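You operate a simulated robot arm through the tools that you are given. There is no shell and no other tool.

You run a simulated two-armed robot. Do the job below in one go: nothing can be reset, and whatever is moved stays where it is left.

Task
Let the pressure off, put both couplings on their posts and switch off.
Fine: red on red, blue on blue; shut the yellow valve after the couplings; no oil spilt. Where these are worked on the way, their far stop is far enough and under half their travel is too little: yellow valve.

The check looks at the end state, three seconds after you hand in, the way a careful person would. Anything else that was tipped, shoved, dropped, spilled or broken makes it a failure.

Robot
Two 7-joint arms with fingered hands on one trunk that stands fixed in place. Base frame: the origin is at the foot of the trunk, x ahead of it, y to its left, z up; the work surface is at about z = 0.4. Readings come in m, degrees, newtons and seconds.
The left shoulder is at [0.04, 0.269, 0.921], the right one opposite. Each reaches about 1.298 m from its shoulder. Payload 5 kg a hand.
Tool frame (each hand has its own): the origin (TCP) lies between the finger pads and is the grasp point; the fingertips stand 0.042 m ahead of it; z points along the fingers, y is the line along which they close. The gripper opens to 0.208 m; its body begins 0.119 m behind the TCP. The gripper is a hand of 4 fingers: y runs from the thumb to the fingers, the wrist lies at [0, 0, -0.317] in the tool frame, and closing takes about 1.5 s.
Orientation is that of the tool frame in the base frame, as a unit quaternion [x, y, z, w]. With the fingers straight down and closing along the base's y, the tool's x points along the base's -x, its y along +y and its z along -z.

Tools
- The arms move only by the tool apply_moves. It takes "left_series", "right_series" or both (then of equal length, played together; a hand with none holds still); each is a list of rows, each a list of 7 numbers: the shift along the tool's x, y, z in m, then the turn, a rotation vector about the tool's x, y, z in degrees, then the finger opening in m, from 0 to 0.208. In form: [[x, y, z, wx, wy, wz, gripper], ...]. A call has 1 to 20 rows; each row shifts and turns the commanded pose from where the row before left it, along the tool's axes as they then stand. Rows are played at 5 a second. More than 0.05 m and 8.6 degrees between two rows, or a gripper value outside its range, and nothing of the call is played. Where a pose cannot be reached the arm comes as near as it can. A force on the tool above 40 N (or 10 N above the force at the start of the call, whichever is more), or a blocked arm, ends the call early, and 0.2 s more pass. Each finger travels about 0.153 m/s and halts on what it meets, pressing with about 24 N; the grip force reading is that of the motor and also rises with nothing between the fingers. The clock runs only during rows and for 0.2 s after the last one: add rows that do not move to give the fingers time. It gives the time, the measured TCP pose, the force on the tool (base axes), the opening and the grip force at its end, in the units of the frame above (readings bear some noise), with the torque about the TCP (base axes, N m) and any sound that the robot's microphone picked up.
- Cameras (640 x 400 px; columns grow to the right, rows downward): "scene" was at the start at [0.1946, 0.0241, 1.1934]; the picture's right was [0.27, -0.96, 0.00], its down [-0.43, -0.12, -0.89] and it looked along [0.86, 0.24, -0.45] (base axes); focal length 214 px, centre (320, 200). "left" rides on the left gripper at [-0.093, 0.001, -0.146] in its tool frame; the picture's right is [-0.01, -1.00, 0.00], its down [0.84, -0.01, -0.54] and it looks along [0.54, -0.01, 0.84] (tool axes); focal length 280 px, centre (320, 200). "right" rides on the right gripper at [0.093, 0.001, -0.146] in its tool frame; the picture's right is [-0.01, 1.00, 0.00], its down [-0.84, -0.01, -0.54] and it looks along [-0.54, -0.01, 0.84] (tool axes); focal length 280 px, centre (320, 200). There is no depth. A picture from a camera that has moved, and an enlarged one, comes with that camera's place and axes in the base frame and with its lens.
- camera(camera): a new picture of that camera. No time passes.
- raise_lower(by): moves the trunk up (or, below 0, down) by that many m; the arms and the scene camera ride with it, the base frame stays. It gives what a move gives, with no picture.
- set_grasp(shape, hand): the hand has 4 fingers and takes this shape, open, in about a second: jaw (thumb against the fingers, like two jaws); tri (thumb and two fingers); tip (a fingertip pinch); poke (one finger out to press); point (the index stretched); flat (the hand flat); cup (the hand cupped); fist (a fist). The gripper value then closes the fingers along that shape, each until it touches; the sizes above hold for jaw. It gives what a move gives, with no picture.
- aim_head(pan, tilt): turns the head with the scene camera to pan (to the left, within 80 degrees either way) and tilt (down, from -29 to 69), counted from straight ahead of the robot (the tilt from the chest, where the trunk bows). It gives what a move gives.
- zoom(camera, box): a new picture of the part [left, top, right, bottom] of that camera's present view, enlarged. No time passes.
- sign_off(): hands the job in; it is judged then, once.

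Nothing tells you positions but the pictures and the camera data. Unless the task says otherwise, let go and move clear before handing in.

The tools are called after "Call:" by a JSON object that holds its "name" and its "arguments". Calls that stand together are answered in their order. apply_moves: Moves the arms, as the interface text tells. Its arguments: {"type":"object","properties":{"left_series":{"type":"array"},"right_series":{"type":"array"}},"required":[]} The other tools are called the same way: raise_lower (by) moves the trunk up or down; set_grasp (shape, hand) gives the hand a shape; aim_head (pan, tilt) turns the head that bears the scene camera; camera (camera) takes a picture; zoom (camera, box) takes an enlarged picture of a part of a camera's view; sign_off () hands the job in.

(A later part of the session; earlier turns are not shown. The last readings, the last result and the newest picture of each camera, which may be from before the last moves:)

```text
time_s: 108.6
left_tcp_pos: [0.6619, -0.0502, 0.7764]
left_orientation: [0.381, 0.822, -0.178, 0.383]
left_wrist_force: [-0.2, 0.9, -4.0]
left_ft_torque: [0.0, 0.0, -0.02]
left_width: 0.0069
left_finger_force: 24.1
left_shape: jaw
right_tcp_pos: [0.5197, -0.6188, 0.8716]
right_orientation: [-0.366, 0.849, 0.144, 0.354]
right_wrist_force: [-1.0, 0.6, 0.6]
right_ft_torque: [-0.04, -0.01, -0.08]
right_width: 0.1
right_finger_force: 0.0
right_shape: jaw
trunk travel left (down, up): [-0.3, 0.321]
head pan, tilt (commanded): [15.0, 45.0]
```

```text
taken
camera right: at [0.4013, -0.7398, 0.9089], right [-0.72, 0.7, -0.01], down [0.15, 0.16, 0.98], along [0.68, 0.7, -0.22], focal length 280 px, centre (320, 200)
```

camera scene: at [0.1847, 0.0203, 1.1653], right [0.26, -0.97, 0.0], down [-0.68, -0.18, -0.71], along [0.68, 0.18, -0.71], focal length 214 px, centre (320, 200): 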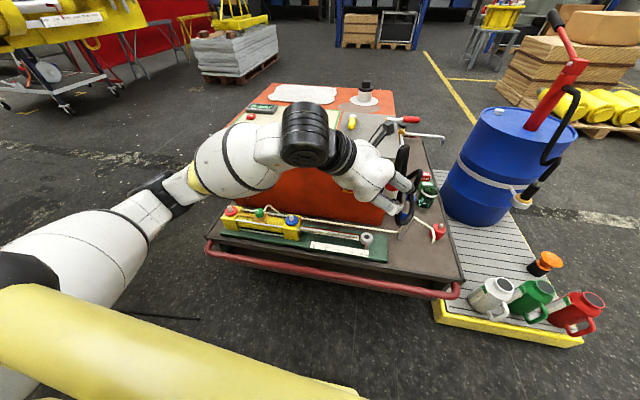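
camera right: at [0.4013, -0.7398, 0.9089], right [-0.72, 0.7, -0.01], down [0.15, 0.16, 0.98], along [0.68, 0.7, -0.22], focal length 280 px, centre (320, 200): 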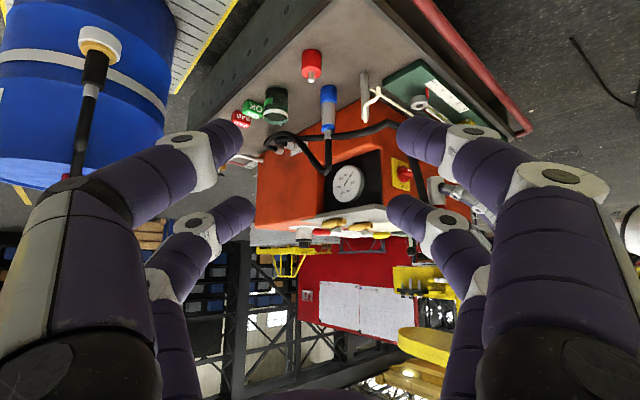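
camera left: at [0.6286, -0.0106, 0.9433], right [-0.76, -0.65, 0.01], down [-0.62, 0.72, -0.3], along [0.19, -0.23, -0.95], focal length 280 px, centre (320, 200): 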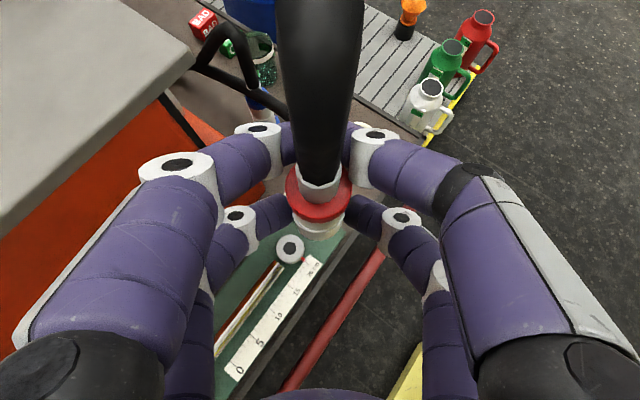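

The carry went well, but with this 40° hand pitch the palm would foul the bleed tube at the red post. The safe fix is to set the red coupling back on its own port, re-grip it more steeply, and carry it again; I'll go back now.

Call:
{"name": "apply_moves", "arguments": {"left_series": [[0.0238, 0.0263, -0.0264, 0, 0, 0, 0.0], [0.0238, 0.0263, -0.0264, 0, 0, 0, 0.0], [0.0238, 0.0263, -0.0264, 0, 0, 0, 0.0], [0.0238, 0.0263, -0.0264, 0, 0, 0, 0.0], [0.0238, 0.0263, -0.0264, 0, 0, 0, 0.0], [0.0238, 0.0263, -0.0264, 0, 0, 0, 0.0], [0.0238, 0.0263, -0.0264, 0, 0, 0, 0.0], [0.0238, 0.0263, -0.0264, 0, 0, 0, 0.0], [0.0238, 0.0263, -0.0264, 0, 0, 0, 0.0], [0.0238, 0.0263, -0.0264, 0, 0, 0, 0.0], [0.0238, 0.0263, -0.0264, 0, 0, 0, 0.0], [0.0238, 0.0263, -0.0264, 0, 0, 0, 0.0], [0, 0, 0, -5.75, 0, -4.8, 0.0], [0, 0, 0, -5.75, 0, -4.8, 0.0], [0, 0, 0, -5.75, 0, -4.8, 0.0], [0, 0, 0, -5.75, 0, -4.8, 0.0]]}}

Call:
{"name": "camera", "arguments": {"camera": "left"}}

Call:
{"name": "zoom", "arguments": {"camera": "scene", "box": [160, 100, 320, 250]}}

```text
time_s: 112.0
left_tcp_pos: [0.6285, 0.4776, 0.7632]
left_orientation: [0.157, 0.893, -0.071, 0.416]
left_wrist_force: [0.2, -0.2, -3.1]
left_ft_torque: [0.04, 0.14, -0.02]
left_width: 0.0066
left_finger_force: 23.8
left_shape: jaw
right_tcp_pos: [0.5193, -0.62, 0.8713]
right_orientation: [-0.366, 0.849, 0.143, 0.353]
right_wrist_force: [-0.2, -0.4, -0.6]
right_ft_torque: [0.04, 0.01, 0.01]
right_width: 0.0998
right_finger_force: 0.1
right_shape: jaw
trunk travel left (down, up): [-0.3, 0.321]
head pan, tilt (commanded): [15.0, 45.0]
```

```text
taken
camera left: at [0.5787, 0.4974, 0.929], right [-0.33, -0.94, 0.01], down [-0.9, 0.31, -0.3], along [0.28, -0.11, -0.95], focal length 280 px, centre (320, 200)
```

left: 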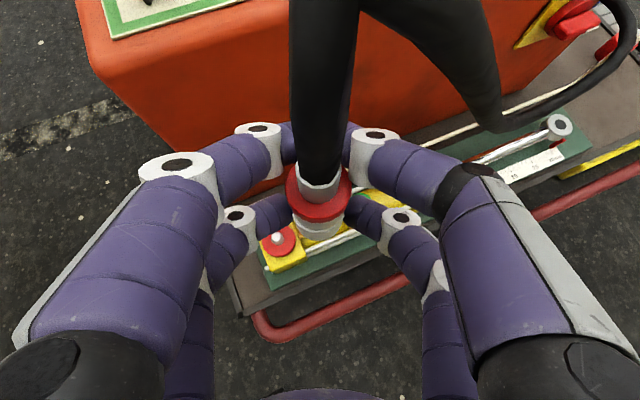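

```text
2.67 times, centred on (240, 175) of scene
camera zoom: at [0.1851, 0.0201, 1.1651], right [0.26, -0.97, 0.0], down [-0.68, -0.18, -0.71], along [0.68, 0.18, -0.71], focal length 572 px, centre (533, 267)
```

zoom: 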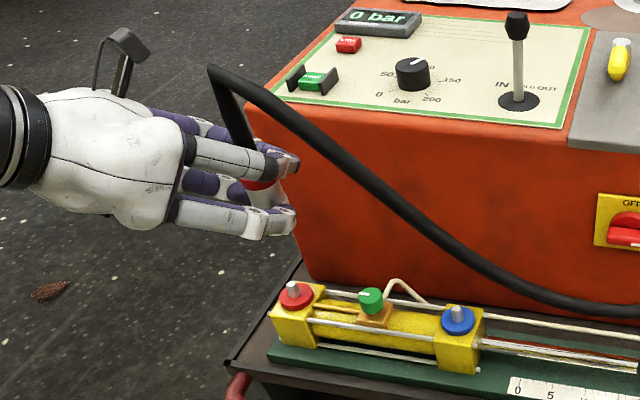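

Call:
{"name": "apply_moves", "arguments": {"left_series": [[0.0201, 0.0147, 0.0201, 0, 0, 0, 0.0], [0.0201, 0.0147, 0.0201, 0, 0, 0, 0.0], [0.0201, 0.0147, 0.0201, 0, 0, 0, 0.0], [0.0201, 0.0147, 0.0201, 0, 0, 0, 0.0]]}}

Call:
{"name": "zoom", "arguments": {"camera": "left", "box": [250, 130, 390, 290]}}

Call:
{"name": "zoom", "arguments": {"camera": "scene", "box": [200, 160, 280, 240]}}

```text
time_s: 113.0
left_tcp_pos: [0.657, 0.5301, 0.6488]
left_orientation: [0.157, 0.893, -0.072, 0.415]
left_wrist_force: [-0.3, 0.0, -2.9]
left_ft_torque: [0.02, 0.02, 0.02]
left_width: 0.0065
left_finger_force: 24.4
left_shape: jaw
right_tcp_pos: [0.52, -0.6193, 0.8717]
right_orientation: [-0.367, 0.849, 0.143, 0.354]
right_wrist_force: [0.2, -1.4, -0.6]
right_ft_torque: [-0.04, -0.01, 0.0]
right_width: 0.0998
right_finger_force: 0.0
right_shape: jaw
trunk travel left (down, up): [-0.3, 0.321]
head pan, tilt (commanded): [15.0, 45.0]
```

```text
2.50 times, centred on (320, 210) of left
camera zoom: at [0.6073, 0.5491, 0.8144], right [-0.33, -0.94, 0.01], down [-0.9, 0.31, -0.3], along [0.28, -0.11, -0.95], focal length 701 px, centre (320, 175)
```

zoom: 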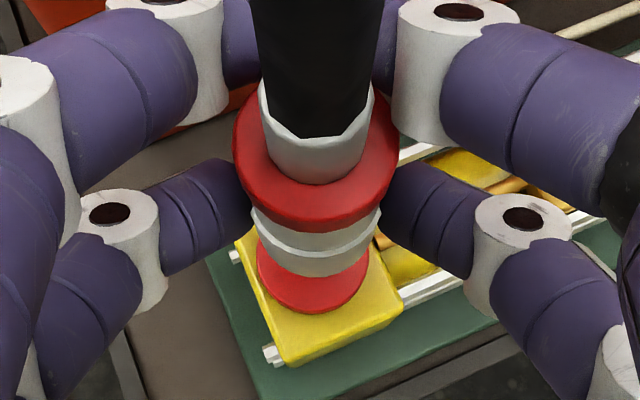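

```text
5.00 times, centred on (240, 200) of scene
camera zoom: at [0.185, 0.0202, 1.1651], right [0.26, -0.97, 0.0], down [-0.68, -0.18, -0.71], along [0.68, 0.18, -0.71], focal length 1072 px, centre (720, 200)
```

zoom: 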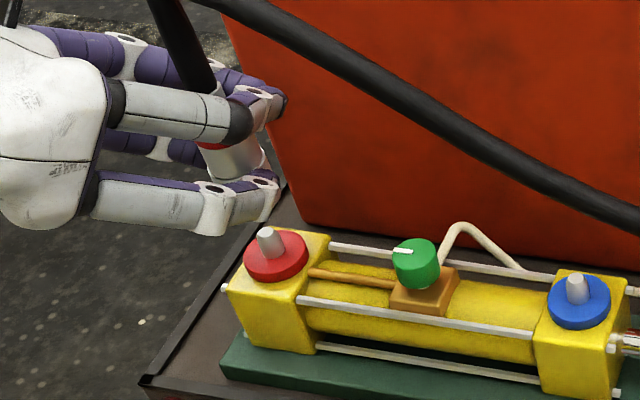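

Call:
{"name": "apply_moves", "arguments": {"left_series": [[0.0077, 0.0018, 0.0064, 0, 0, 0, 0.0], [0.0077, 0, 0.0064, 0, 0, 0, 0.0], [0.0077, 0, 0.0064, 0, 0, 0, 0.0], [0.0077, 0, 0.0064, 0, 0, 0, 0.0]]}}

Call:
{"name": "zoom", "arguments": {"camera": "left", "box": [250, 130, 390, 290]}}

Call:
{"name": "zoom", "arguments": {"camera": "scene", "box": [200, 170, 260, 230]}}

```text
time_s: 114.0
left_tcp_pos: [0.6565, 0.533, 0.6094]
left_orientation: [0.158, 0.893, -0.072, 0.416]
left_wrist_force: [-0.2, -0.7, -2.5]
left_ft_torque: [0.01, 0.02, 0.0]
left_width: 0.007
left_finger_force: 23.9
left_shape: jaw
right_tcp_pos: [0.5191, -0.6188, 0.8717]
right_orientation: [-0.367, 0.848, 0.144, 0.354]
right_wrist_force: [-0.4, 0.0, 0.2]
right_ft_torque: [0.05, 0.05, 0.0]
right_width: 0.0998
right_finger_force: 0.2
right_shape: jaw
trunk travel left (down, up): [-0.3, 0.321]
head pan, tilt (commanded): [15.0, 45.0]
```

```text
2.50 times, centred on (320, 210) of left
camera zoom: at [0.6078, 0.5512, 0.7739], right [-0.33, -0.94, 0.01], down [-0.9, 0.31, -0.3], along [0.28, -0.11, -0.95], focal length 701 px, centre (320, 175)
```

zoom: 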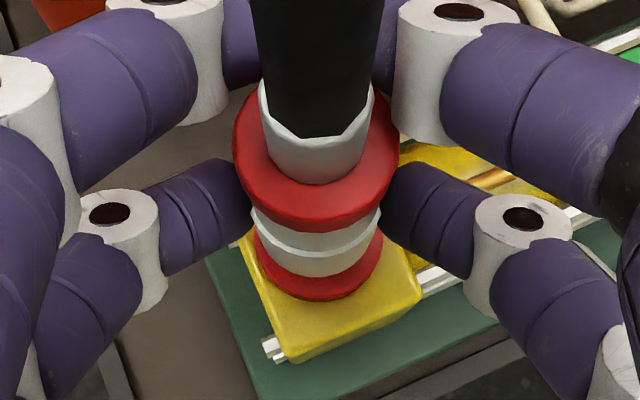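

```text
6.67 times, centred on (230, 200) of scene
camera zoom: at [0.185, 0.0201, 1.1652], right [0.26, -0.97, 0.0], down [-0.68, -0.18, -0.71], along [0.68, 0.18, -0.71], focal length 1430 px, centre (920, 200)
```

zoom: 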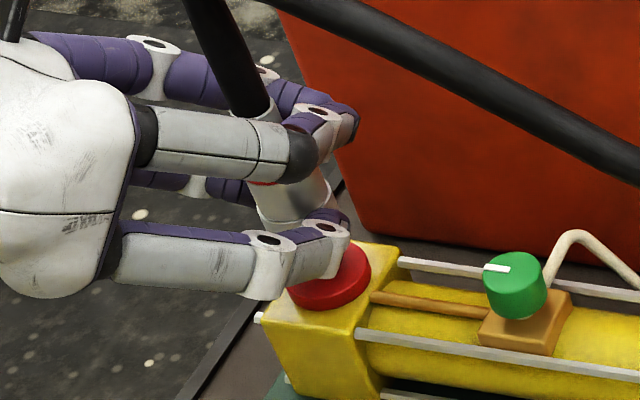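

Call:
{"name": "apply_moves", "arguments": {"left_series": [[0.0038, -0.0005, 0.0032, 0, 0, 0, 0.0], [0.0038, 0, 0.0032, 0, 0, 0, 0.0], [0.0038, 0, 0.0032, 0, 0, 0, 0.0], [0.0027, 0, 0.0022, 0, 0, 0, 0.0]]}}

Call:
{"name": "zoom", "arguments": {"camera": "left", "box": [250, 130, 390, 290]}}

```text
time_s: 115.0
left_tcp_pos: [0.6579, 0.532, 0.59]
left_orientation: [0.157, 0.893, -0.073, 0.416]
left_wrist_force: [-0.3, 0.0, -3.5]
left_ft_torque: [0.02, 0.02, 0.0]
left_width: 0.0068
left_finger_force: 24.4
left_shape: jaw
right_tcp_pos: [0.5193, -0.6188, 0.8711]
right_orientation: [-0.366, 0.848, 0.144, 0.355]
right_wrist_force: [-0.3, 0.0, -0.1]
right_ft_torque: [0.0, 0.03, -0.01]
right_width: 0.0999
right_finger_force: 0.0
right_shape: jaw
trunk travel left (down, up): [-0.3, 0.321]
head pan, tilt (commanded): [15.0, 45.0]
```

```text
2.50 times, centred on (320, 210) of left
camera zoom: at [0.6084, 0.5502, 0.7564], right [-0.33, -0.94, 0.01], down [-0.9, 0.32, -0.3], along [0.28, -0.11, -0.95], focal length 701 px, centre (320, 175)
```

zoom: 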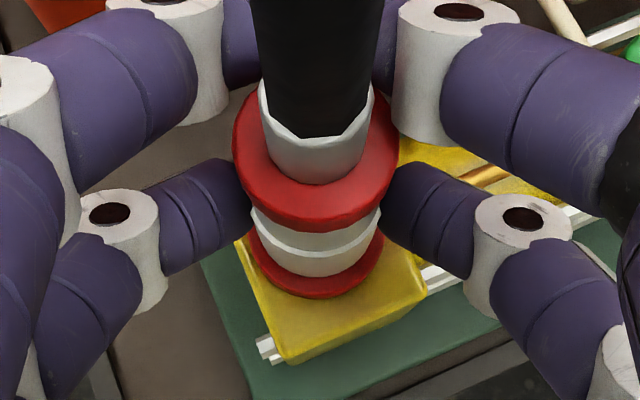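

Call:
{"name": "apply_moves", "arguments": {"left_series": [[0.0015, 0, 0.0013, 0, 0, 0, 0.0], [0.0015, 0, 0.0013, 0, 0, 0, 0.0], [0.0015, 0, 0.0013, 0, 0, 0, 0.0]]}}

```text
time_s: 115.8
left_tcp_pos: [0.6583, 0.5306, 0.5861]
left_orientation: [0.158, 0.892, -0.073, 0.417]
left_wrist_force: [0.2, 0.6, 8.6]
left_ft_torque: [0.06, -0.06, -0.03]
left_width: 0.0071
left_finger_force: 24.0
left_shape: jaw
right_tcp_pos: [0.5201, -0.6192, 0.8723]
right_orientation: [-0.367, 0.848, 0.144, 0.354]
right_wrist_force: [-0.7, 0.2, 0.1]
right_ft_torque: [0.0, 0.0, 0.0]
right_width: 0.1
right_finger_force: 0.1
right_shape: jaw
trunk travel left (down, up): [-0.3, 0.321]
head pan, tilt (commanded): [15.0, 45.0]
```

Reseated on its own port. I'll release, back off, pitch the hand 13° steeper, and come in again.

Call:
{"name": "apply_moves", "arguments": {"left_series": [[0, 0, 0, 0, 0, 0, 0.03], [0, 0, 0, 0, 0, 0, 0.06], [0, 0, 0, 0, 0, 0, 0.08], [0, 0, 0, 0, 0, 0, 0.085], [0, 0, -0.02, 0, 0, 0, 0.09], [0, 0, -0.03, 0, 0, 0, 0.09], [0, 0, -0.04, 0, 0, 0, 0.09], [0, 0, -0.04, 0, 0, 0, 0.09], [0, 0, 0, 0, 6.5, 0, 0.09], [0, 0, 0, 0, 6.5, 0, 0.09]]}}

Call:
{"name": "camera", "arguments": {"camera": "left"}}

Call:
{"name": "zoom", "arguments": {"camera": "scene", "box": [160, 140, 300, 240]}}

```text
time_s: 118.0
left_tcp_pos: [0.5642, 0.5656, 0.6699]
left_orientation: [0.165, 0.934, -0.054, 0.312]
left_wrist_force: [-0.3, 0.0, 0.1]
left_ft_torque: [-0.02, -0.11, 0.02]
left_width: 0.0899
left_finger_force: 0.1
left_shape: jaw
right_tcp_pos: [0.5201, -0.6191, 0.8714]
right_orientation: [-0.367, 0.848, 0.144, 0.354]
right_wrist_force: [-0.1, -0.2, 0.4]
right_ft_torque: [-0.02, -0.05, -0.01]
right_width: 0.1
right_finger_force: 0.0
right_shape: jaw
trunk travel left (down, up): [-0.3, 0.321]
head pan, tilt (commanded): [15.0, 45.0]
```

```text
taken
camera left: at [0.5513, 0.5706, 0.8428], right [-0.33, -0.94, 0.01], down [-0.94, 0.33, -0.07], along [0.07, -0.03, -1.0], focal length 280 px, centre (320, 200)
```

left: 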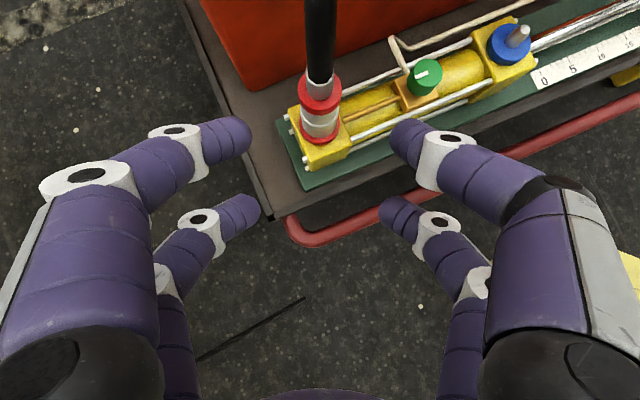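

```text
4.00 times, centred on (230, 190) of scene
camera zoom: at [0.1845, 0.0201, 1.1652], right [0.26, -0.97, 0.0], down [-0.68, -0.18, -0.71], along [0.68, 0.18, -0.71], focal length 858 px, centre (680, 240)
```

zoom: 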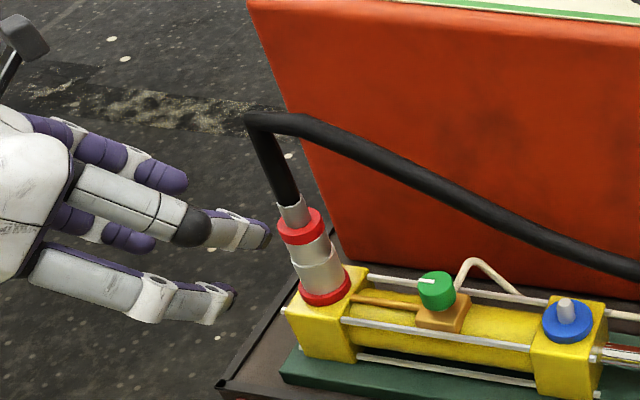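

Call:
{"name": "apply_moves", "arguments": {"left_series": [[-0.0179, -0.0005, 0, 0, 0, 0, 0.09], [-0.0179, -0.0005, 0, 0, 0, 0, 0.09], [0, 0, 0.03, 0, 0, 0, 0.085], [0, 0, 0.03, 0, 0, 0, 0.085]]}}

Call:
{"name": "camera", "arguments": {"camera": "left"}}

Call:
{"name": "zoom", "arguments": {"camera": "scene", "box": [160, 140, 300, 240]}}

```text
time_s: 119.0
left_tcp_pos: [0.6253, 0.5432, 0.6411]
left_orientation: [0.165, 0.934, -0.054, 0.312]
left_wrist_force: [0.0, 0.9, 0.4]
left_ft_torque: [-0.12, -0.03, -0.01]
left_width: 0.0856
left_finger_force: 0.0
left_shape: jaw
right_tcp_pos: [0.5204, -0.6195, 0.8713]
right_orientation: [-0.367, 0.848, 0.143, 0.353]
right_wrist_force: [0.2, 0.1, -0.3]
right_ft_torque: [-0.09, 0.06, -0.02]
right_width: 0.0998
right_finger_force: 0.0
right_shape: jaw
trunk travel left (down, up): [-0.3, 0.321]
head pan, tilt (commanded): [15.0, 45.0]
```

```text
taken
camera left: at [0.6121, 0.5485, 0.8144], right [-0.33, -0.94, 0.01], down [-0.94, 0.33, -0.08], along [0.07, -0.03, -1.0], focal length 280 px, centre (320, 200)
```

left: 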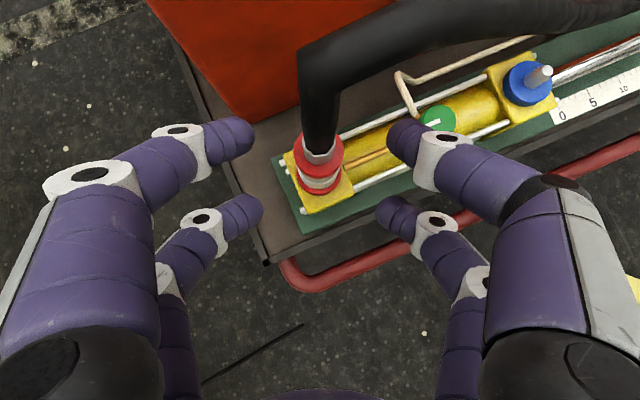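

```text
4.00 times, centred on (230, 190) of scene
camera zoom: at [0.1848, 0.0207, 1.165], right [0.26, -0.97, 0.0], down [-0.68, -0.18, -0.71], along [0.68, 0.18, -0.71], focal length 858 px, centre (680, 240)
```

zoom: 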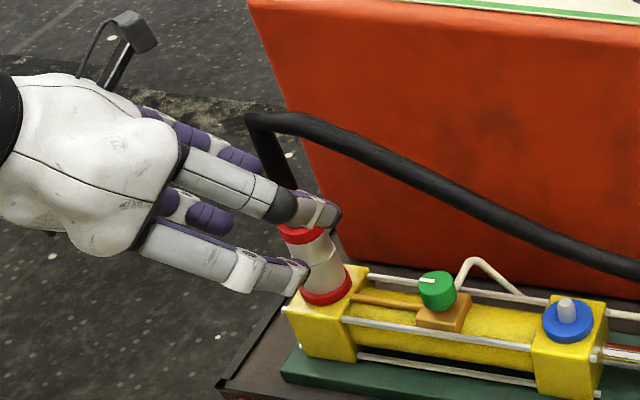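

Call:
{"name": "apply_moves", "arguments": {"left_series": [[0, 0, 0.03, 0, 0, 0, 0.082], [0, 0, 0.02, 0, 0, 0, 0.082], [0, 0, 0.0135, 0, 0, 0, 0.082]]}}

Call:
{"name": "camera", "arguments": {"camera": "left"}}

Call:
{"name": "zoom", "arguments": {"camera": "scene", "box": [180, 140, 300, 240]}}

```text
time_s: 119.8
left_tcp_pos: [0.661, 0.5312, 0.5931]
left_orientation: [0.164, 0.934, -0.054, 0.312]
left_wrist_force: [-0.8, 0.3, 1.0]
left_ft_torque: [0.01, 0.01, -0.01]
left_width: 0.0825
left_finger_force: 0.1
left_shape: jaw
right_tcp_pos: [0.5189, -0.62, 0.8706]
right_orientation: [-0.366, 0.849, 0.142, 0.353]
right_wrist_force: [-0.2, 1.0, 0.1]
right_ft_torque: [0.05, -0.01, 0.03]
right_width: 0.0998
right_finger_force: 0.0
right_shape: jaw
trunk travel left (down, up): [-0.3, 0.321]
head pan, tilt (commanded): [15.0, 45.0]
```

```text
taken
camera left: at [0.6483, 0.5355, 0.7655], right [-0.33, -0.94, 0.01], down [-0.94, 0.33, -0.08], along [0.07, -0.03, -1.0], focal length 280 px, centre (320, 200)
```

left: 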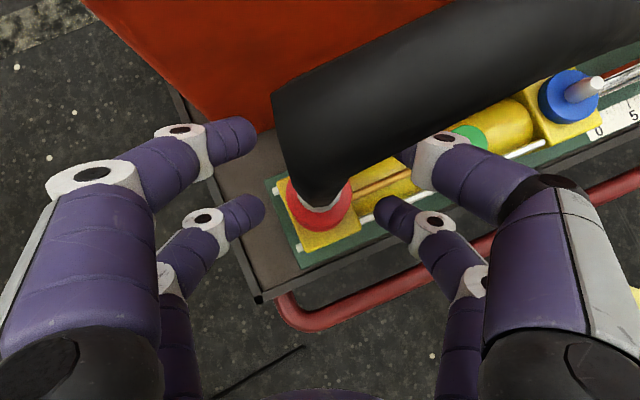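

```text
4.00 times, centred on (240, 190) of scene
camera zoom: at [0.1849, 0.0198, 1.1653], right [0.26, -0.97, 0.0], down [-0.68, -0.18, -0.71], along [0.68, 0.18, -0.71], focal length 858 px, centre (640, 240)
```

zoom: 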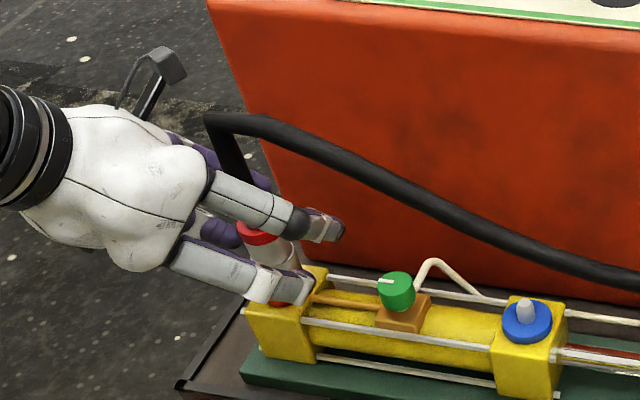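

Call:
{"name": "apply_moves", "arguments": {"left_series": [[0, 0, 0, 0, 0, 0, 0.06], [0, 0, 0, 0, 0, 0, 0.04], [0, 0, 0, 0, 0, 0, 0.02], [0, 0, 0, 0, 0, 0, 0.0], [0, 0, 0, 0, 0, 0, 0.0], [0, 0, 0, 0, 0, 0, 0.0], [0, 0, 0, 0, 0, 0, 0.0]]}}

Call:
{"name": "camera", "arguments": {"camera": "left"}}

Call:
{"name": "zoom", "arguments": {"camera": "scene", "box": [180, 140, 300, 240]}}

```text
time_s: 121.4
left_tcp_pos: [0.6608, 0.5303, 0.5924]
left_orientation: [0.164, 0.934, -0.054, 0.312]
left_wrist_force: [0.1, 0.0, -2.3]
left_ft_torque: [0.0, -0.01, -0.01]
left_width: 0.0025
left_finger_force: 24.0
left_shape: jaw
right_tcp_pos: [0.5202, -0.6198, 0.8708]
right_orientation: [-0.366, 0.849, 0.143, 0.354]
right_wrist_force: [-0.1, -1.0, -0.3]
right_ft_torque: [0.01, 0.0, 0.0]
right_width: 0.0999
right_finger_force: 0.0
right_shape: jaw
trunk travel left (down, up): [-0.3, 0.321]
head pan, tilt (commanded): [15.0, 45.0]
```

```text
taken
camera left: at [0.6481, 0.5354, 0.765], right [-0.33, -0.94, 0.01], down [-0.94, 0.33, -0.08], along [0.07, -0.03, -1.0], focal length 280 px, centre (320, 200)
```

left: 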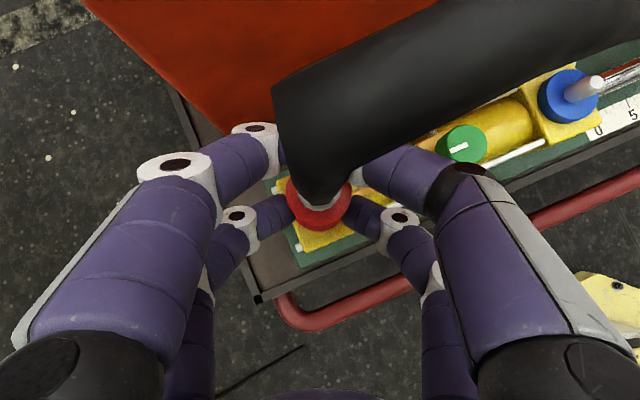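

```text
4.00 times, centred on (240, 190) of scene
camera zoom: at [0.185, 0.0201, 1.1652], right [0.26, -0.97, 0.0], down [-0.68, -0.18, -0.71], along [0.68, 0.18, -0.71], focal length 858 px, centre (640, 240)
```

zoom: 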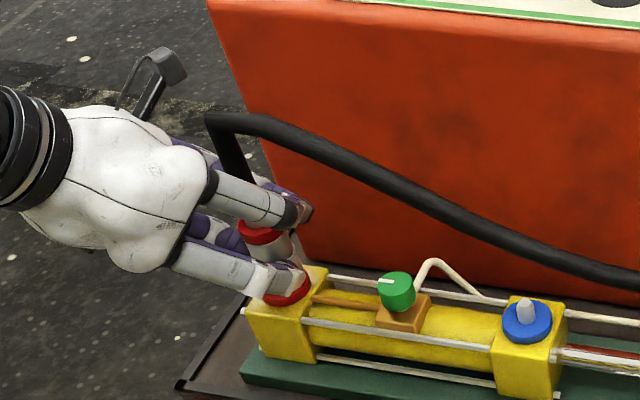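

Call:
{"name": "apply_moves", "arguments": {"left_series": [[-0.003, 0, -0.004, 0, 0, 0, 0.0], [-0.003, 0, -0.004, 0, 0, 0, 0.0], [-0.003, 0, -0.004, 0, 0, 0, 0.0], [-0.003, 0, -0.004, 0, 0, 0, 0.0], [-0.009, 0, -0.012, 0, 0, 0, 0.0], [-0.009, 0, -0.012, 0, 0, 0, 0.0], [-0.009, 0, -0.012, 0, 0, 0, 0.0]]}}

Call:
{"name": "camera", "arguments": {"camera": "left"}}

Call:
{"name": "zoom", "arguments": {"camera": "scene", "box": [180, 130, 300, 240]}}

```text
time_s: 123.0
left_tcp_pos: [0.6601, 0.5294, 0.6551]
left_orientation: [0.165, 0.934, -0.054, 0.312]
left_wrist_force: [0.0, 0.1, -2.8]
left_ft_torque: [0.03, 0.0, -0.03]
left_width: 0.002
left_finger_force: 24.2
left_shape: jaw
right_tcp_pos: [0.52, -0.6193, 0.8705]
right_orientation: [-0.366, 0.849, 0.143, 0.354]
right_wrist_force: [0.6, 0.8, 0.1]
right_ft_torque: [-0.01, -0.02, 0.01]
right_width: 0.0999
right_finger_force: 0.1
right_shape: jaw
trunk travel left (down, up): [-0.3, 0.321]
head pan, tilt (commanded): [15.0, 45.0]
```

```text
taken
camera left: at [0.6476, 0.5347, 0.8286], right [-0.33, -0.94, 0.01], down [-0.94, 0.33, -0.07], along [0.07, -0.03, -1.0], focal length 280 px, centre (320, 200)
```

left: 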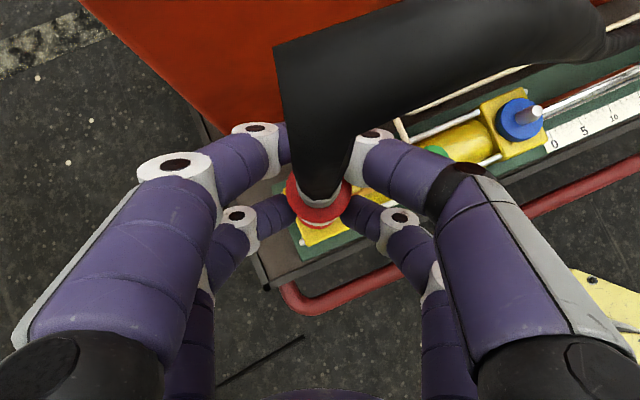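

```text
3.64 times, centred on (240, 185) of scene
camera zoom: at [0.1851, 0.0202, 1.1652], right [0.26, -0.97, 0.0], down [-0.68, -0.18, -0.71], along [0.68, 0.18, -0.71], focal length 780 px, centre (611, 254)
```

zoom: 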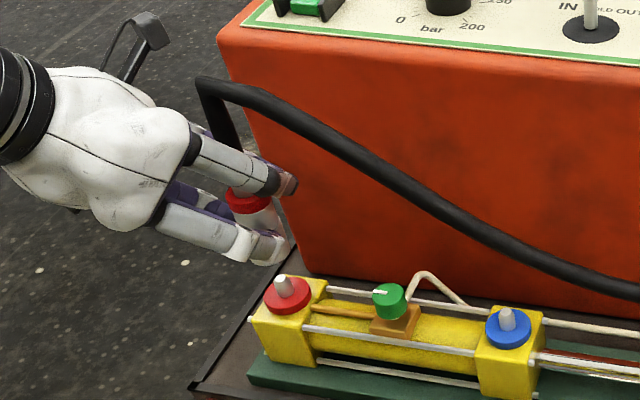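

The red coupling hangs plumb in the steeper grip. I'll lift, turn, and carry it to the right side again.

Call:
{"name": "apply_moves", "arguments": {"left_series": [[-0.0157, -0.0164, -0.0242, 0, 0, 0, 0.0], [-0.0157, -0.0164, -0.0242, 0, 0, 0, 0.0], [-0.0157, -0.0164, -0.0242, 0, 0, 0, 0.0], [-0.0157, -0.0164, -0.0242, 0, 0, 0, 0.0], [0, 0, 0, 4.5, -0.02, 6.0, 0.0], [0, 0, 0, 4.5, -0.02, 6.0, 0.0], [0, 0, 0, 4.5, -0.02, 6.0, 0.0], [0, 0, 0, 4.5, -0.02, 6.0, 0.0], [-0.0281, -0.026, 0.0205, 0, 0, 0, 0.0], [-0.0281, -0.026, 0.0205, 0, 0, 0, 0.0], [-0.0281, -0.026, 0.0205, 0, 0, 0, 0.0], [-0.0281, -0.026, 0.0205, 0, 0, 0, 0.0], [-0.0281, -0.026, 0.0205, 0, 0, 0, 0.0], [-0.0281, -0.026, 0.0205, 0, 0, 0, 0.0], [-0.0281, -0.026, 0.0205, 0, 0, 0, 0.0], [-0.0281, -0.026, 0.0205, 0, 0, 0, 0.0], [-0.0281, -0.026, 0.0205, 0, 0, 0, 0.0], [-0.0281, -0.026, 0.0205, 0, 0, 0, 0.0], [-0.0281, -0.026, 0.0205, 0, 0, 0, 0.0], [-0.0281, -0.026, 0.0205, 0, 0, 0, 0.0]]}}

Call:
{"name": "camera", "arguments": {"camera": "left"}}

Call:
{"name": "aim_head", "arguments": {"pan": -10, "tilt": 35}}

Call:
{"name": "camera", "arguments": {"camera": "scene"}}

Call:
{"name": "camera", "arguments": {"camera": "right"}}

```text
time_s: 127.2
left_tcp_pos: [0.6612, -0.0514, 0.7782]
left_orientation: [0.4, 0.86, -0.133, 0.289]
left_wrist_force: [-0.5, 0.8, -3.2]
left_ft_torque: [-0.06, -0.01, 0.0]
left_width: 0.0025
left_finger_force: 24.3
left_shape: jaw
right_tcp_pos: [0.5198, -0.619, 0.8714]
right_orientation: [-0.366, 0.848, 0.144, 0.354]
right_wrist_force: [-0.4, -0.4, -0.2]
right_ft_torque: [-0.03, -0.04, -0.03]
right_width: 0.0998
right_finger_force: 0.0
right_shape: jaw
trunk travel left (down, up): [-0.3, 0.321]
head pan, tilt (commanded): [15.0, 45.0]
```

```text
taken
camera left: at [0.6528, -0.0403, 0.9511], right [-0.76, -0.65, 0.01], down [-0.65, 0.76, -0.08], along [0.05, -0.06, -1.0], focal length 280 px, centre (320, 200)
```

left: 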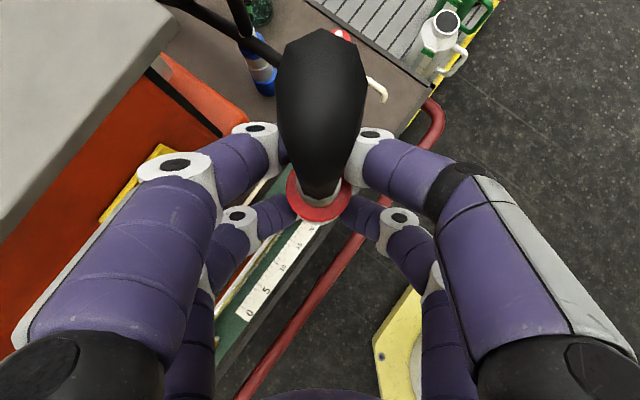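

```text
time_s: 128.1
left_tcp_pos: [0.6604, -0.0515, 0.7776]
left_orientation: [0.401, 0.859, -0.133, 0.288]
left_wrist_force: [-0.1, -0.7, -2.8]
left_ft_torque: [0.0, 0.03, 0.01]
left_width: 0.0026
left_finger_force: 23.9
left_shape: jaw
right_tcp_pos: [0.5201, -0.6191, 0.8712]
right_orientation: [-0.366, 0.849, 0.143, 0.354]
right_wrist_force: [0.0, -0.1, 0.2]
right_ft_torque: [-0.01, 0.02, -0.01]
right_width: 0.0996
right_finger_force: 0.0
right_shape: jaw
trunk travel left (down, up): [-0.3, 0.321]
head pan, tilt (commanded): [-10.0, 35.0]
```

```text
taken
camera scene: at [0.1933, -0.0163, 1.18], right [-0.17, -0.98, 0.0], down [-0.57, 0.1, -0.82], along [0.81, -0.14, -0.57], focal length 214 px, centre (320, 200)
```

scene: 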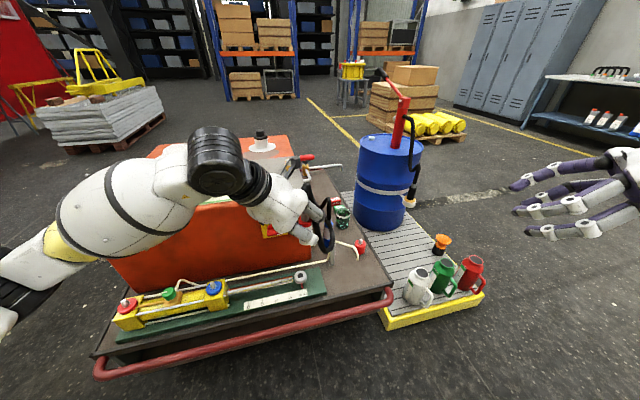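

```text
taken
camera right: at [0.4015, -0.7401, 0.9088], right [-0.72, 0.7, -0.01], down [0.15, 0.16, 0.98], along [0.68, 0.7, -0.22], focal length 280 px, centre (320, 200)
```

right: 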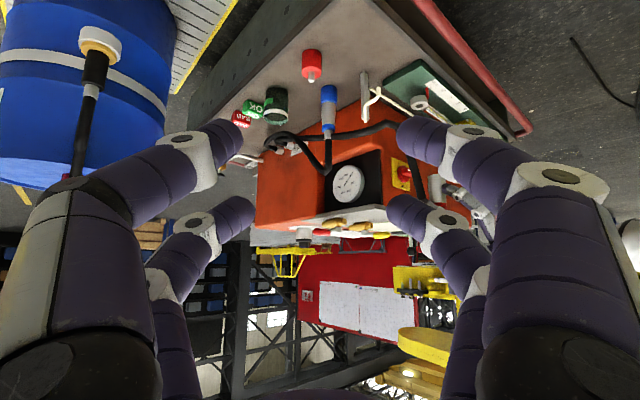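

Call:
{"name": "apply_moves", "arguments": {"left_series": [[-0.0201, -0.0271, 0.0268, 0, 0, 0, 0.0], [-0.0201, -0.0271, 0.0268, 0, 0, 0, 0.0], [-0.0201, -0.0271, 0.0268, 0, 0, 0, 0.0], [-0.0201, -0.0271, 0.0268, 0, 0, 0, 0.0], [-0.0155, 0.0133, 0.0305, 0, 0, 0, 0.0], [-0.0155, 0.0133, 0.0305, 0, 0, 0, 0.0], [-0.0155, 0.0133, 0.0305, 0, 0, 0, 0.0], [-0.0155, 0.0133, 0.0305, 0, 0, 0, 0.0]]}}

Call:
{"name": "camera", "arguments": {"camera": "left"}}

Call:
{"name": "zoom", "arguments": {"camera": "scene", "box": [270, 150, 410, 270]}}

Call:
{"name": "camera", "arguments": {"camera": "right"}}

```text
time_s: 129.9
left_tcp_pos: [0.7819, -0.2783, 0.6793]
left_orientation: [0.402, 0.859, -0.134, 0.287]
left_wrist_force: [-0.6, 0.8, -3.0]
left_ft_torque: [-0.01, 0.0, 0.01]
left_width: 0.0023
left_finger_force: 23.9
left_shape: jaw
right_tcp_pos: [0.5204, -0.6199, 0.8701]
right_orientation: [-0.366, 0.849, 0.143, 0.354]
right_wrist_force: [-0.3, -0.2, -0.2]
right_ft_torque: [-0.05, -0.03, -0.05]
right_width: 0.1001
right_finger_force: 0.1
right_shape: jaw
trunk travel left (down, up): [-0.3, 0.321]
head pan, tilt (commanded): [-10.0, 35.0]
```

```text
taken
camera left: at [0.7728, -0.267, 0.8524], right [-0.76, -0.65, 0.01], down [-0.65, 0.76, -0.08], along [0.04, -0.06, -1.0], focal length 280 px, centre (320, 200)
```

left: 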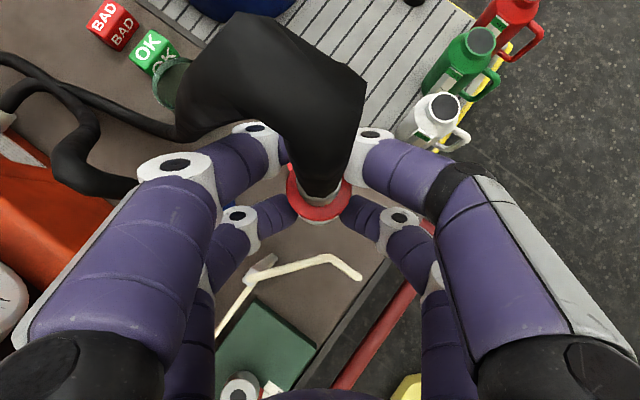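

```text
3.33 times, centred on (340, 210) of scene
camera zoom: at [0.1931, -0.0162, 1.1799], right [-0.17, -0.98, 0.0], down [-0.56, 0.1, -0.82], along [0.81, -0.14, -0.57], focal length 715 px, centre (253, 167)
```

zoom: 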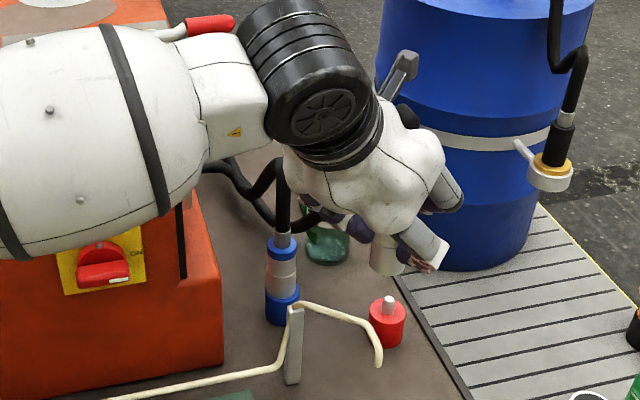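

```text
taken
camera right: at [0.4016, -0.7399, 0.9086], right [-0.72, 0.7, -0.01], down [0.15, 0.16, 0.98], along [0.68, 0.7, -0.22], focal length 280 px, centre (320, 200)
```

right: 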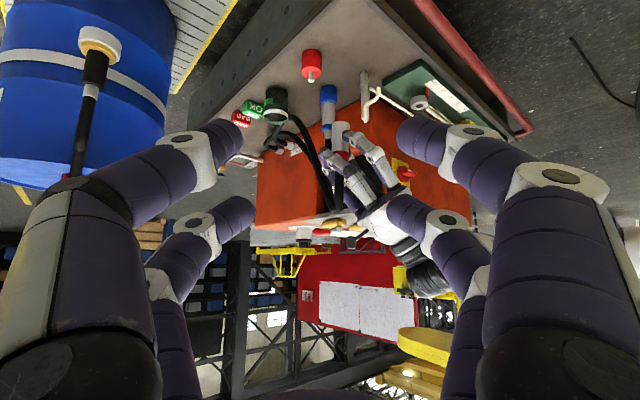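

The hose hangs over the left camera but the scene camera sees well. I'll ease the yaw to about −38° and bring the coupling above the red post.

Call:
{"name": "apply_moves", "arguments": {"left_series": [[0, 0, 0, -3.6, 0.015, -4.8, 0.0], [0, 0, 0, -3.6, 0.015, -4.8, 0.0], [-0.0073, 0.0023, 0.0301, 0, 0, 0, 0.0], [-0.0073, 0.0023, 0.0301, 0, 0, 0, 0.0], [-0.0073, 0.0023, 0.0301, 0, 0, 0, 0.0]]}}

Call:
{"name": "camera", "arguments": {"camera": "left"}}

Call:
{"name": "zoom", "arguments": {"camera": "scene", "box": [310, 190, 410, 270]}}

Call:
{"name": "zoom", "arguments": {"camera": "right", "box": [240, 20, 440, 200]}}

```text
time_s: 131.1
left_tcp_pos: [0.842, -0.3164, 0.62]
left_orientation: [0.309, 0.897, -0.103, 0.3]
left_wrist_force: [0.1, -0.2, -3.9]
left_ft_torque: [0.0, 0.02, -0.02]
left_width: 0.0023
left_finger_force: 24.2
left_shape: jaw
right_tcp_pos: [0.5208, -0.621, 0.8705]
right_orientation: [-0.367, 0.848, 0.144, 0.354]
right_wrist_force: [0.1, -0.3, 0.5]
right_ft_torque: [-0.03, -0.04, -0.03]
right_width: 0.1
right_finger_force: 0.0
right_shape: jaw
trunk travel left (down, up): [-0.3, 0.321]
head pan, tilt (commanded): [-10.0, 35.0]
```

```text
taken
camera left: at [0.831, -0.3081, 0.7935], right [-0.61, -0.8, 0.01], down [-0.79, 0.6, -0.08], along [0.06, -0.05, -1.0], focal length 280 px, centre (320, 200)
```

left: 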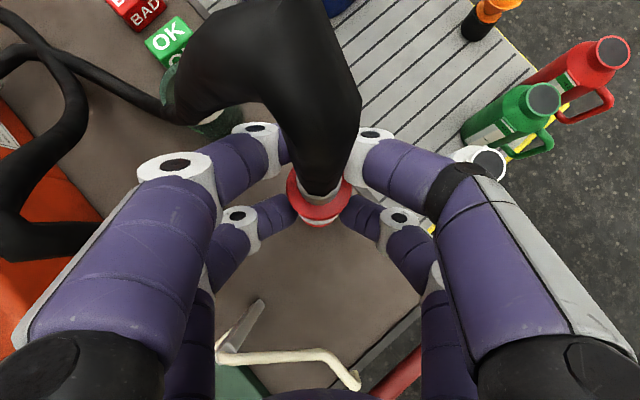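

```text
5.00 times, centred on (360, 230) of scene
camera zoom: at [0.1932, -0.0163, 1.1799], right [-0.17, -0.98, 0.0], down [-0.56, 0.1, -0.82], along [0.81, -0.14, -0.57], focal length 1072 px, centre (120, 50)
```

zoom: 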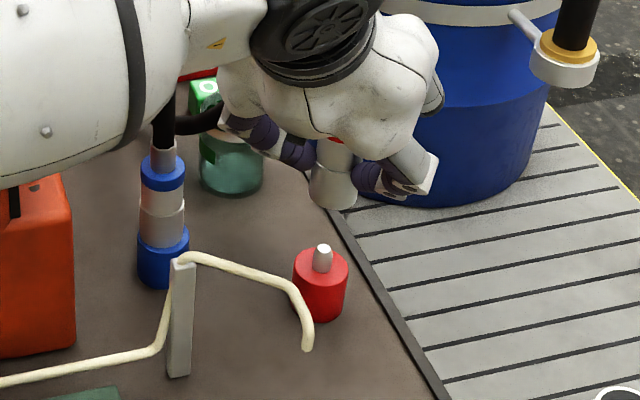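

```text
2.22 times, centred on (340, 110) of right
camera zoom: at [0.4016, -0.74, 0.9086], right [-0.72, 0.7, -0.01], down [0.15, 0.16, 0.98], along [0.68, 0.7, -0.22], focal length 623 px, centre (276, 400)
```

zoom: 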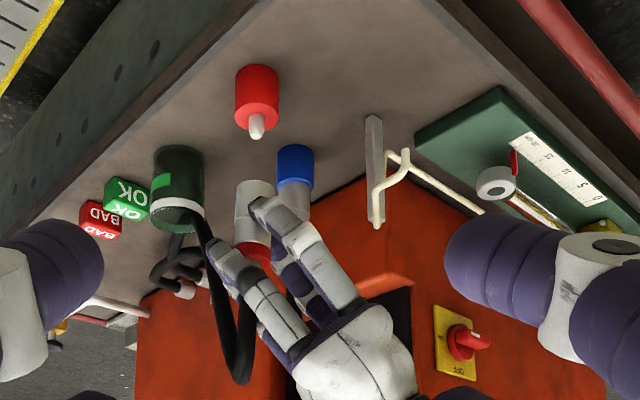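

Both side views show the coupling nearly over the red nipple. I'll zoom in on each to measure the last millimetres.

Call:
{"name": "zoom", "arguments": {"camera": "scene", "box": [345, 205, 395, 265]}}

Call:
{"name": "zoom", "arguments": {"camera": "right", "box": [280, 40, 360, 130]}}

```text
6.67 times, centred on (370, 235) of scene
camera zoom: at [0.1932, -0.0163, 1.1799], right [-0.17, -0.98, 0.0], down [-0.56, 0.1, -0.82], along [0.81, -0.14, -0.57], focal length 1430 px, centre (-13, -33)
```

zoom: 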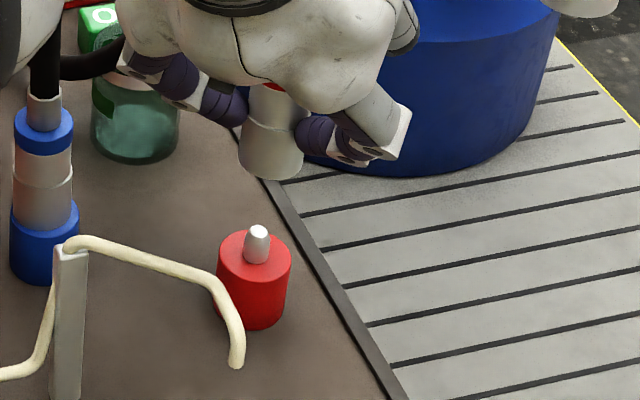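

```text
4.44 times, centred on (320, 85) of right
camera zoom: at [0.4016, -0.74, 0.9086], right [-0.72, 0.7, -0.01], down [0.15, 0.16, 0.98], along [0.68, 0.7, -0.22], focal length 1246 px, centre (320, 711)
```

zoom: 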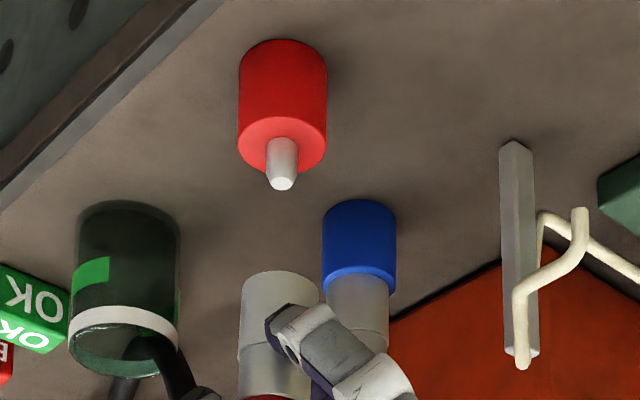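

Call:
{"name": "apply_moves", "arguments": {"left_series": [[-0.0005, 0.0025, 0.0004, 0, 0, 0, 0.0], [0.0083, 0, 0.011, 0, 0, 0, 0.0], [0.0083, 0, 0.011, 0, 0, 0, 0.0], [0.0083, 0, 0.011, 0, 0, 0, 0.0], [0.0083, 0, 0.011, 0, 0, 0, 0.0]]}}

Call:
{"name": "zoom", "arguments": {"camera": "scene", "box": [345, 205, 395, 265]}}

Call:
{"name": "zoom", "arguments": {"camera": "right", "box": [280, 40, 360, 130]}}

```text
time_s: 132.3
left_tcp_pos: [0.8435, -0.3142, 0.5657]
left_orientation: [0.309, 0.896, -0.102, 0.301]
left_wrist_force: [0.4, 0.8, -2.7]
left_ft_torque: [0.0, 0.06, 0.01]
left_width: 0.0025
left_finger_force: 23.6
left_shape: jaw
right_tcp_pos: [0.5196, -0.6196, 0.8704]
right_orientation: [-0.367, 0.848, 0.144, 0.354]
right_wrist_force: [1.0, -0.4, 0.5]
right_ft_torque: [0.02, -0.02, 0.02]
right_width: 0.1
right_finger_force: 0.1
right_shape: jaw
trunk travel left (down, up): [-0.3, 0.321]
head pan, tilt (commanded): [-10.0, 35.0]
```

```text
6.67 times, centred on (370, 235) of scene
camera zoom: at [0.1933, -0.0164, 1.18], right [-0.17, -0.98, 0.0], down [-0.57, 0.1, -0.82], along [0.81, -0.14, -0.57], focal length 1430 px, centre (-13, -33)
```

zoom: 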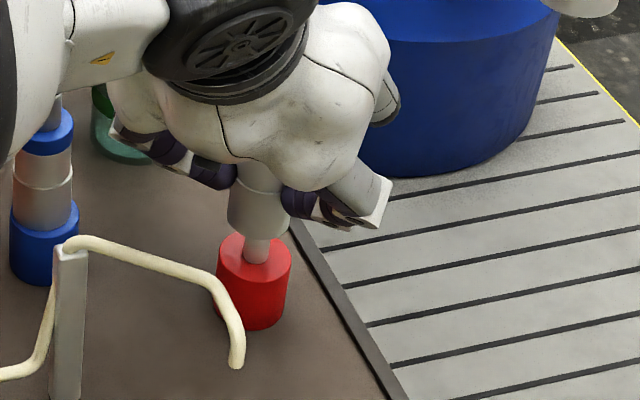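

```text
4.44 times, centred on (320, 85) of right
camera zoom: at [0.4017, -0.7401, 0.9086], right [-0.72, 0.7, -0.01], down [0.15, 0.16, 0.98], along [0.68, 0.7, -0.22], focal length 1246 px, centre (320, 711)
```

zoom: 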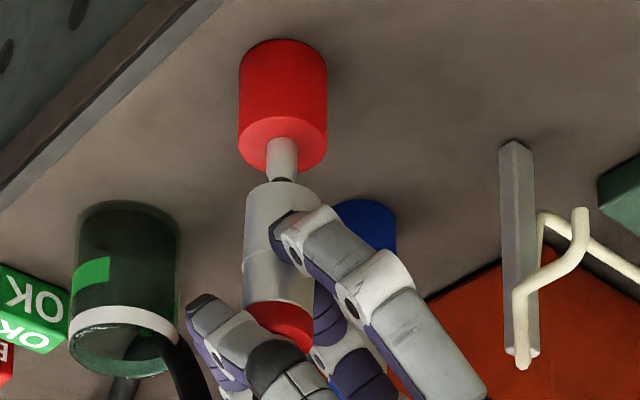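

Call:
{"name": "apply_moves", "arguments": {"left_series": [[0.0037, -0.0006, 0.0057, 0, 0, 0, 0.0], [0.0042, 0, 0.0056, 0, 0, 0, 0.0], [0.0042, 0, 0.0056, 0, 0, 0, 0.0]]}}

Call:
{"name": "zoom", "arguments": {"camera": "scene", "box": [345, 205, 395, 265]}}

Call:
{"name": "zoom", "arguments": {"camera": "right", "box": [280, 40, 360, 130]}}

```text
time_s: 133.1
left_tcp_pos: [0.8431, -0.3162, 0.5445]
left_orientation: [0.309, 0.897, -0.102, 0.299]
left_wrist_force: [0.5, -0.5, -2.6]
left_ft_torque: [0.01, 0.05, -0.01]
left_width: 0.0024
left_finger_force: 23.6
left_shape: jaw
right_tcp_pos: [0.5202, -0.6203, 0.8718]
right_orientation: [-0.367, 0.848, 0.144, 0.353]
right_wrist_force: [0.1, -0.2, -0.4]
right_ft_torque: [-0.03, 0.01, 0.01]
right_width: 0.0999
right_finger_force: 0.1
right_shape: jaw
trunk travel left (down, up): [-0.3, 0.321]
head pan, tilt (commanded): [-10.0, 35.0]
```

```text
6.67 times, centred on (370, 235) of scene
camera zoom: at [0.1933, -0.0164, 1.18], right [-0.17, -0.98, 0.0], down [-0.57, 0.1, -0.82], along [0.81, -0.14, -0.57], focal length 1430 px, centre (-13, -33)
```

zoom: 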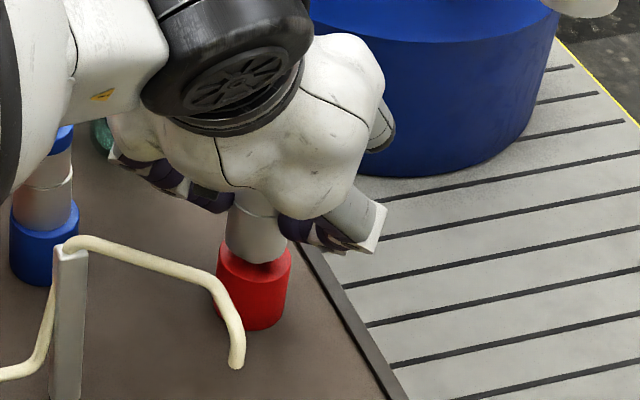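

```text
4.44 times, centred on (320, 85) of right
camera zoom: at [0.4016, -0.7401, 0.9087], right [-0.72, 0.7, -0.01], down [0.15, 0.16, 0.98], along [0.68, 0.7, -0.22], focal length 1246 px, centre (320, 711)
```

zoom: 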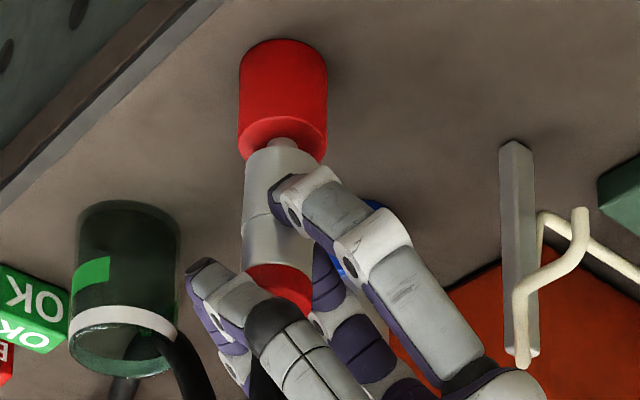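

The nipple is entering the sleeve without force. I'll go down gently until it bottoms.

Call:
{"name": "apply_moves", "arguments": {"left_series": [[0.003, 0, 0.004, 0, 0, 0, 0.0], [0.003, 0, 0.004, 0, 0, 0, 0.0], [0.0012, 0, 0.0016, 0, 0, 0, 0.0], [0.0012, 0, 0.0016, 0, 0, 0, 0.0]]}}

Call:
{"name": "zoom", "arguments": {"camera": "right", "box": [280, 40, 360, 130]}}

```text
time_s: 134.1
left_tcp_pos: [0.8429, -0.3154, 0.531]
left_orientation: [0.309, 0.896, -0.102, 0.301]
left_wrist_force: [-0.6, 1.1, -1.1]
left_ft_torque: [0.0, 0.04, -0.01]
left_width: 0.0023
left_finger_force: 24.0
left_shape: jaw
right_tcp_pos: [0.5195, -0.6203, 0.8712]
right_orientation: [-0.366, 0.849, 0.143, 0.354]
right_wrist_force: [0.6, -0.4, -0.7]
right_ft_torque: [-0.01, -0.01, -0.03]
right_width: 0.1
right_finger_force: 0.2
right_shape: jaw
trunk travel left (down, up): [-0.3, 0.321]
head pan, tilt (commanded): [-10.0, 35.0]
```

```text
4.44 times, centred on (320, 85) of right
camera zoom: at [0.4015, -0.74, 0.9089], right [-0.72, 0.7, -0.01], down [0.15, 0.16, 0.98], along [0.68, 0.7, -0.22], focal length 1246 px, centre (320, 711)
```

zoom: 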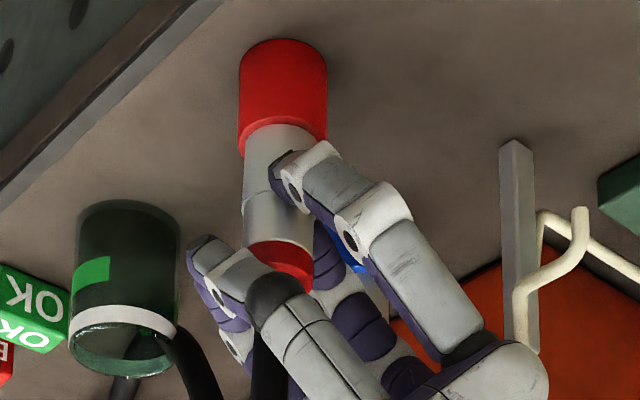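

Call:
{"name": "apply_moves", "arguments": {"left_series": [[0.0009, 0, 0.0012, 0, 0, 0, 0.0], [0.0009, 0, 0.0012, 0, 0, 0, 0.0], [0.0009, 0, 0.0012, 0, 0, 0, 0.0]]}}

Call:
{"name": "zoom", "arguments": {"camera": "right", "box": [280, 40, 360, 130]}}

Call:
{"name": "zoom", "arguments": {"camera": "scene", "box": [345, 205, 395, 265]}}

```text
time_s: 134.9
left_tcp_pos: [0.8427, -0.3161, 0.5285]
left_orientation: [0.31, 0.896, -0.103, 0.301]
left_wrist_force: [1.0, 0.3, 12.2]
left_ft_torque: [-0.01, -0.01, 0.05]
left_width: 0.0028
left_finger_force: 23.8
left_shape: jaw
right_tcp_pos: [0.5203, -0.6201, 0.8704]
right_orientation: [-0.367, 0.848, 0.144, 0.354]
right_wrist_force: [0.6, 1.2, -0.9]
right_ft_torque: [0.02, 0.0, -0.02]
right_width: 0.0995
right_finger_force: 0.1
right_shape: jaw
trunk travel left (down, up): [-0.3, 0.321]
head pan, tilt (commanded): [-10.0, 35.0]
```

```text
4.44 times, centred on (320, 85) of right
camera zoom: at [0.401, -0.7399, 0.9095], right [-0.72, 0.7, -0.01], down [0.15, 0.16, 0.98], along [0.68, 0.7, -0.22], focal length 1246 px, centre (320, 711)
```

zoom: 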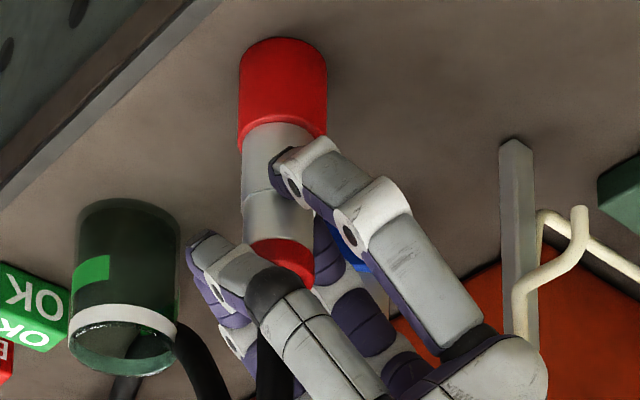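

```text
6.67 times, centred on (370, 235) of scene
camera zoom: at [0.1925, -0.0161, 1.1804], right [-0.17, -0.98, 0.0], down [-0.56, 0.1, -0.82], along [0.81, -0.14, -0.57], focal length 1430 px, centre (-13, -33)
```

zoom: 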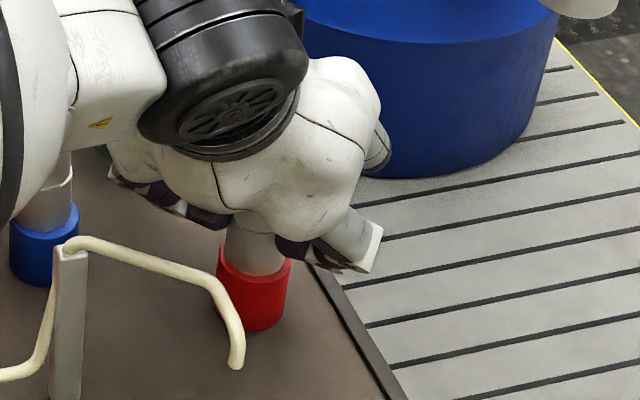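

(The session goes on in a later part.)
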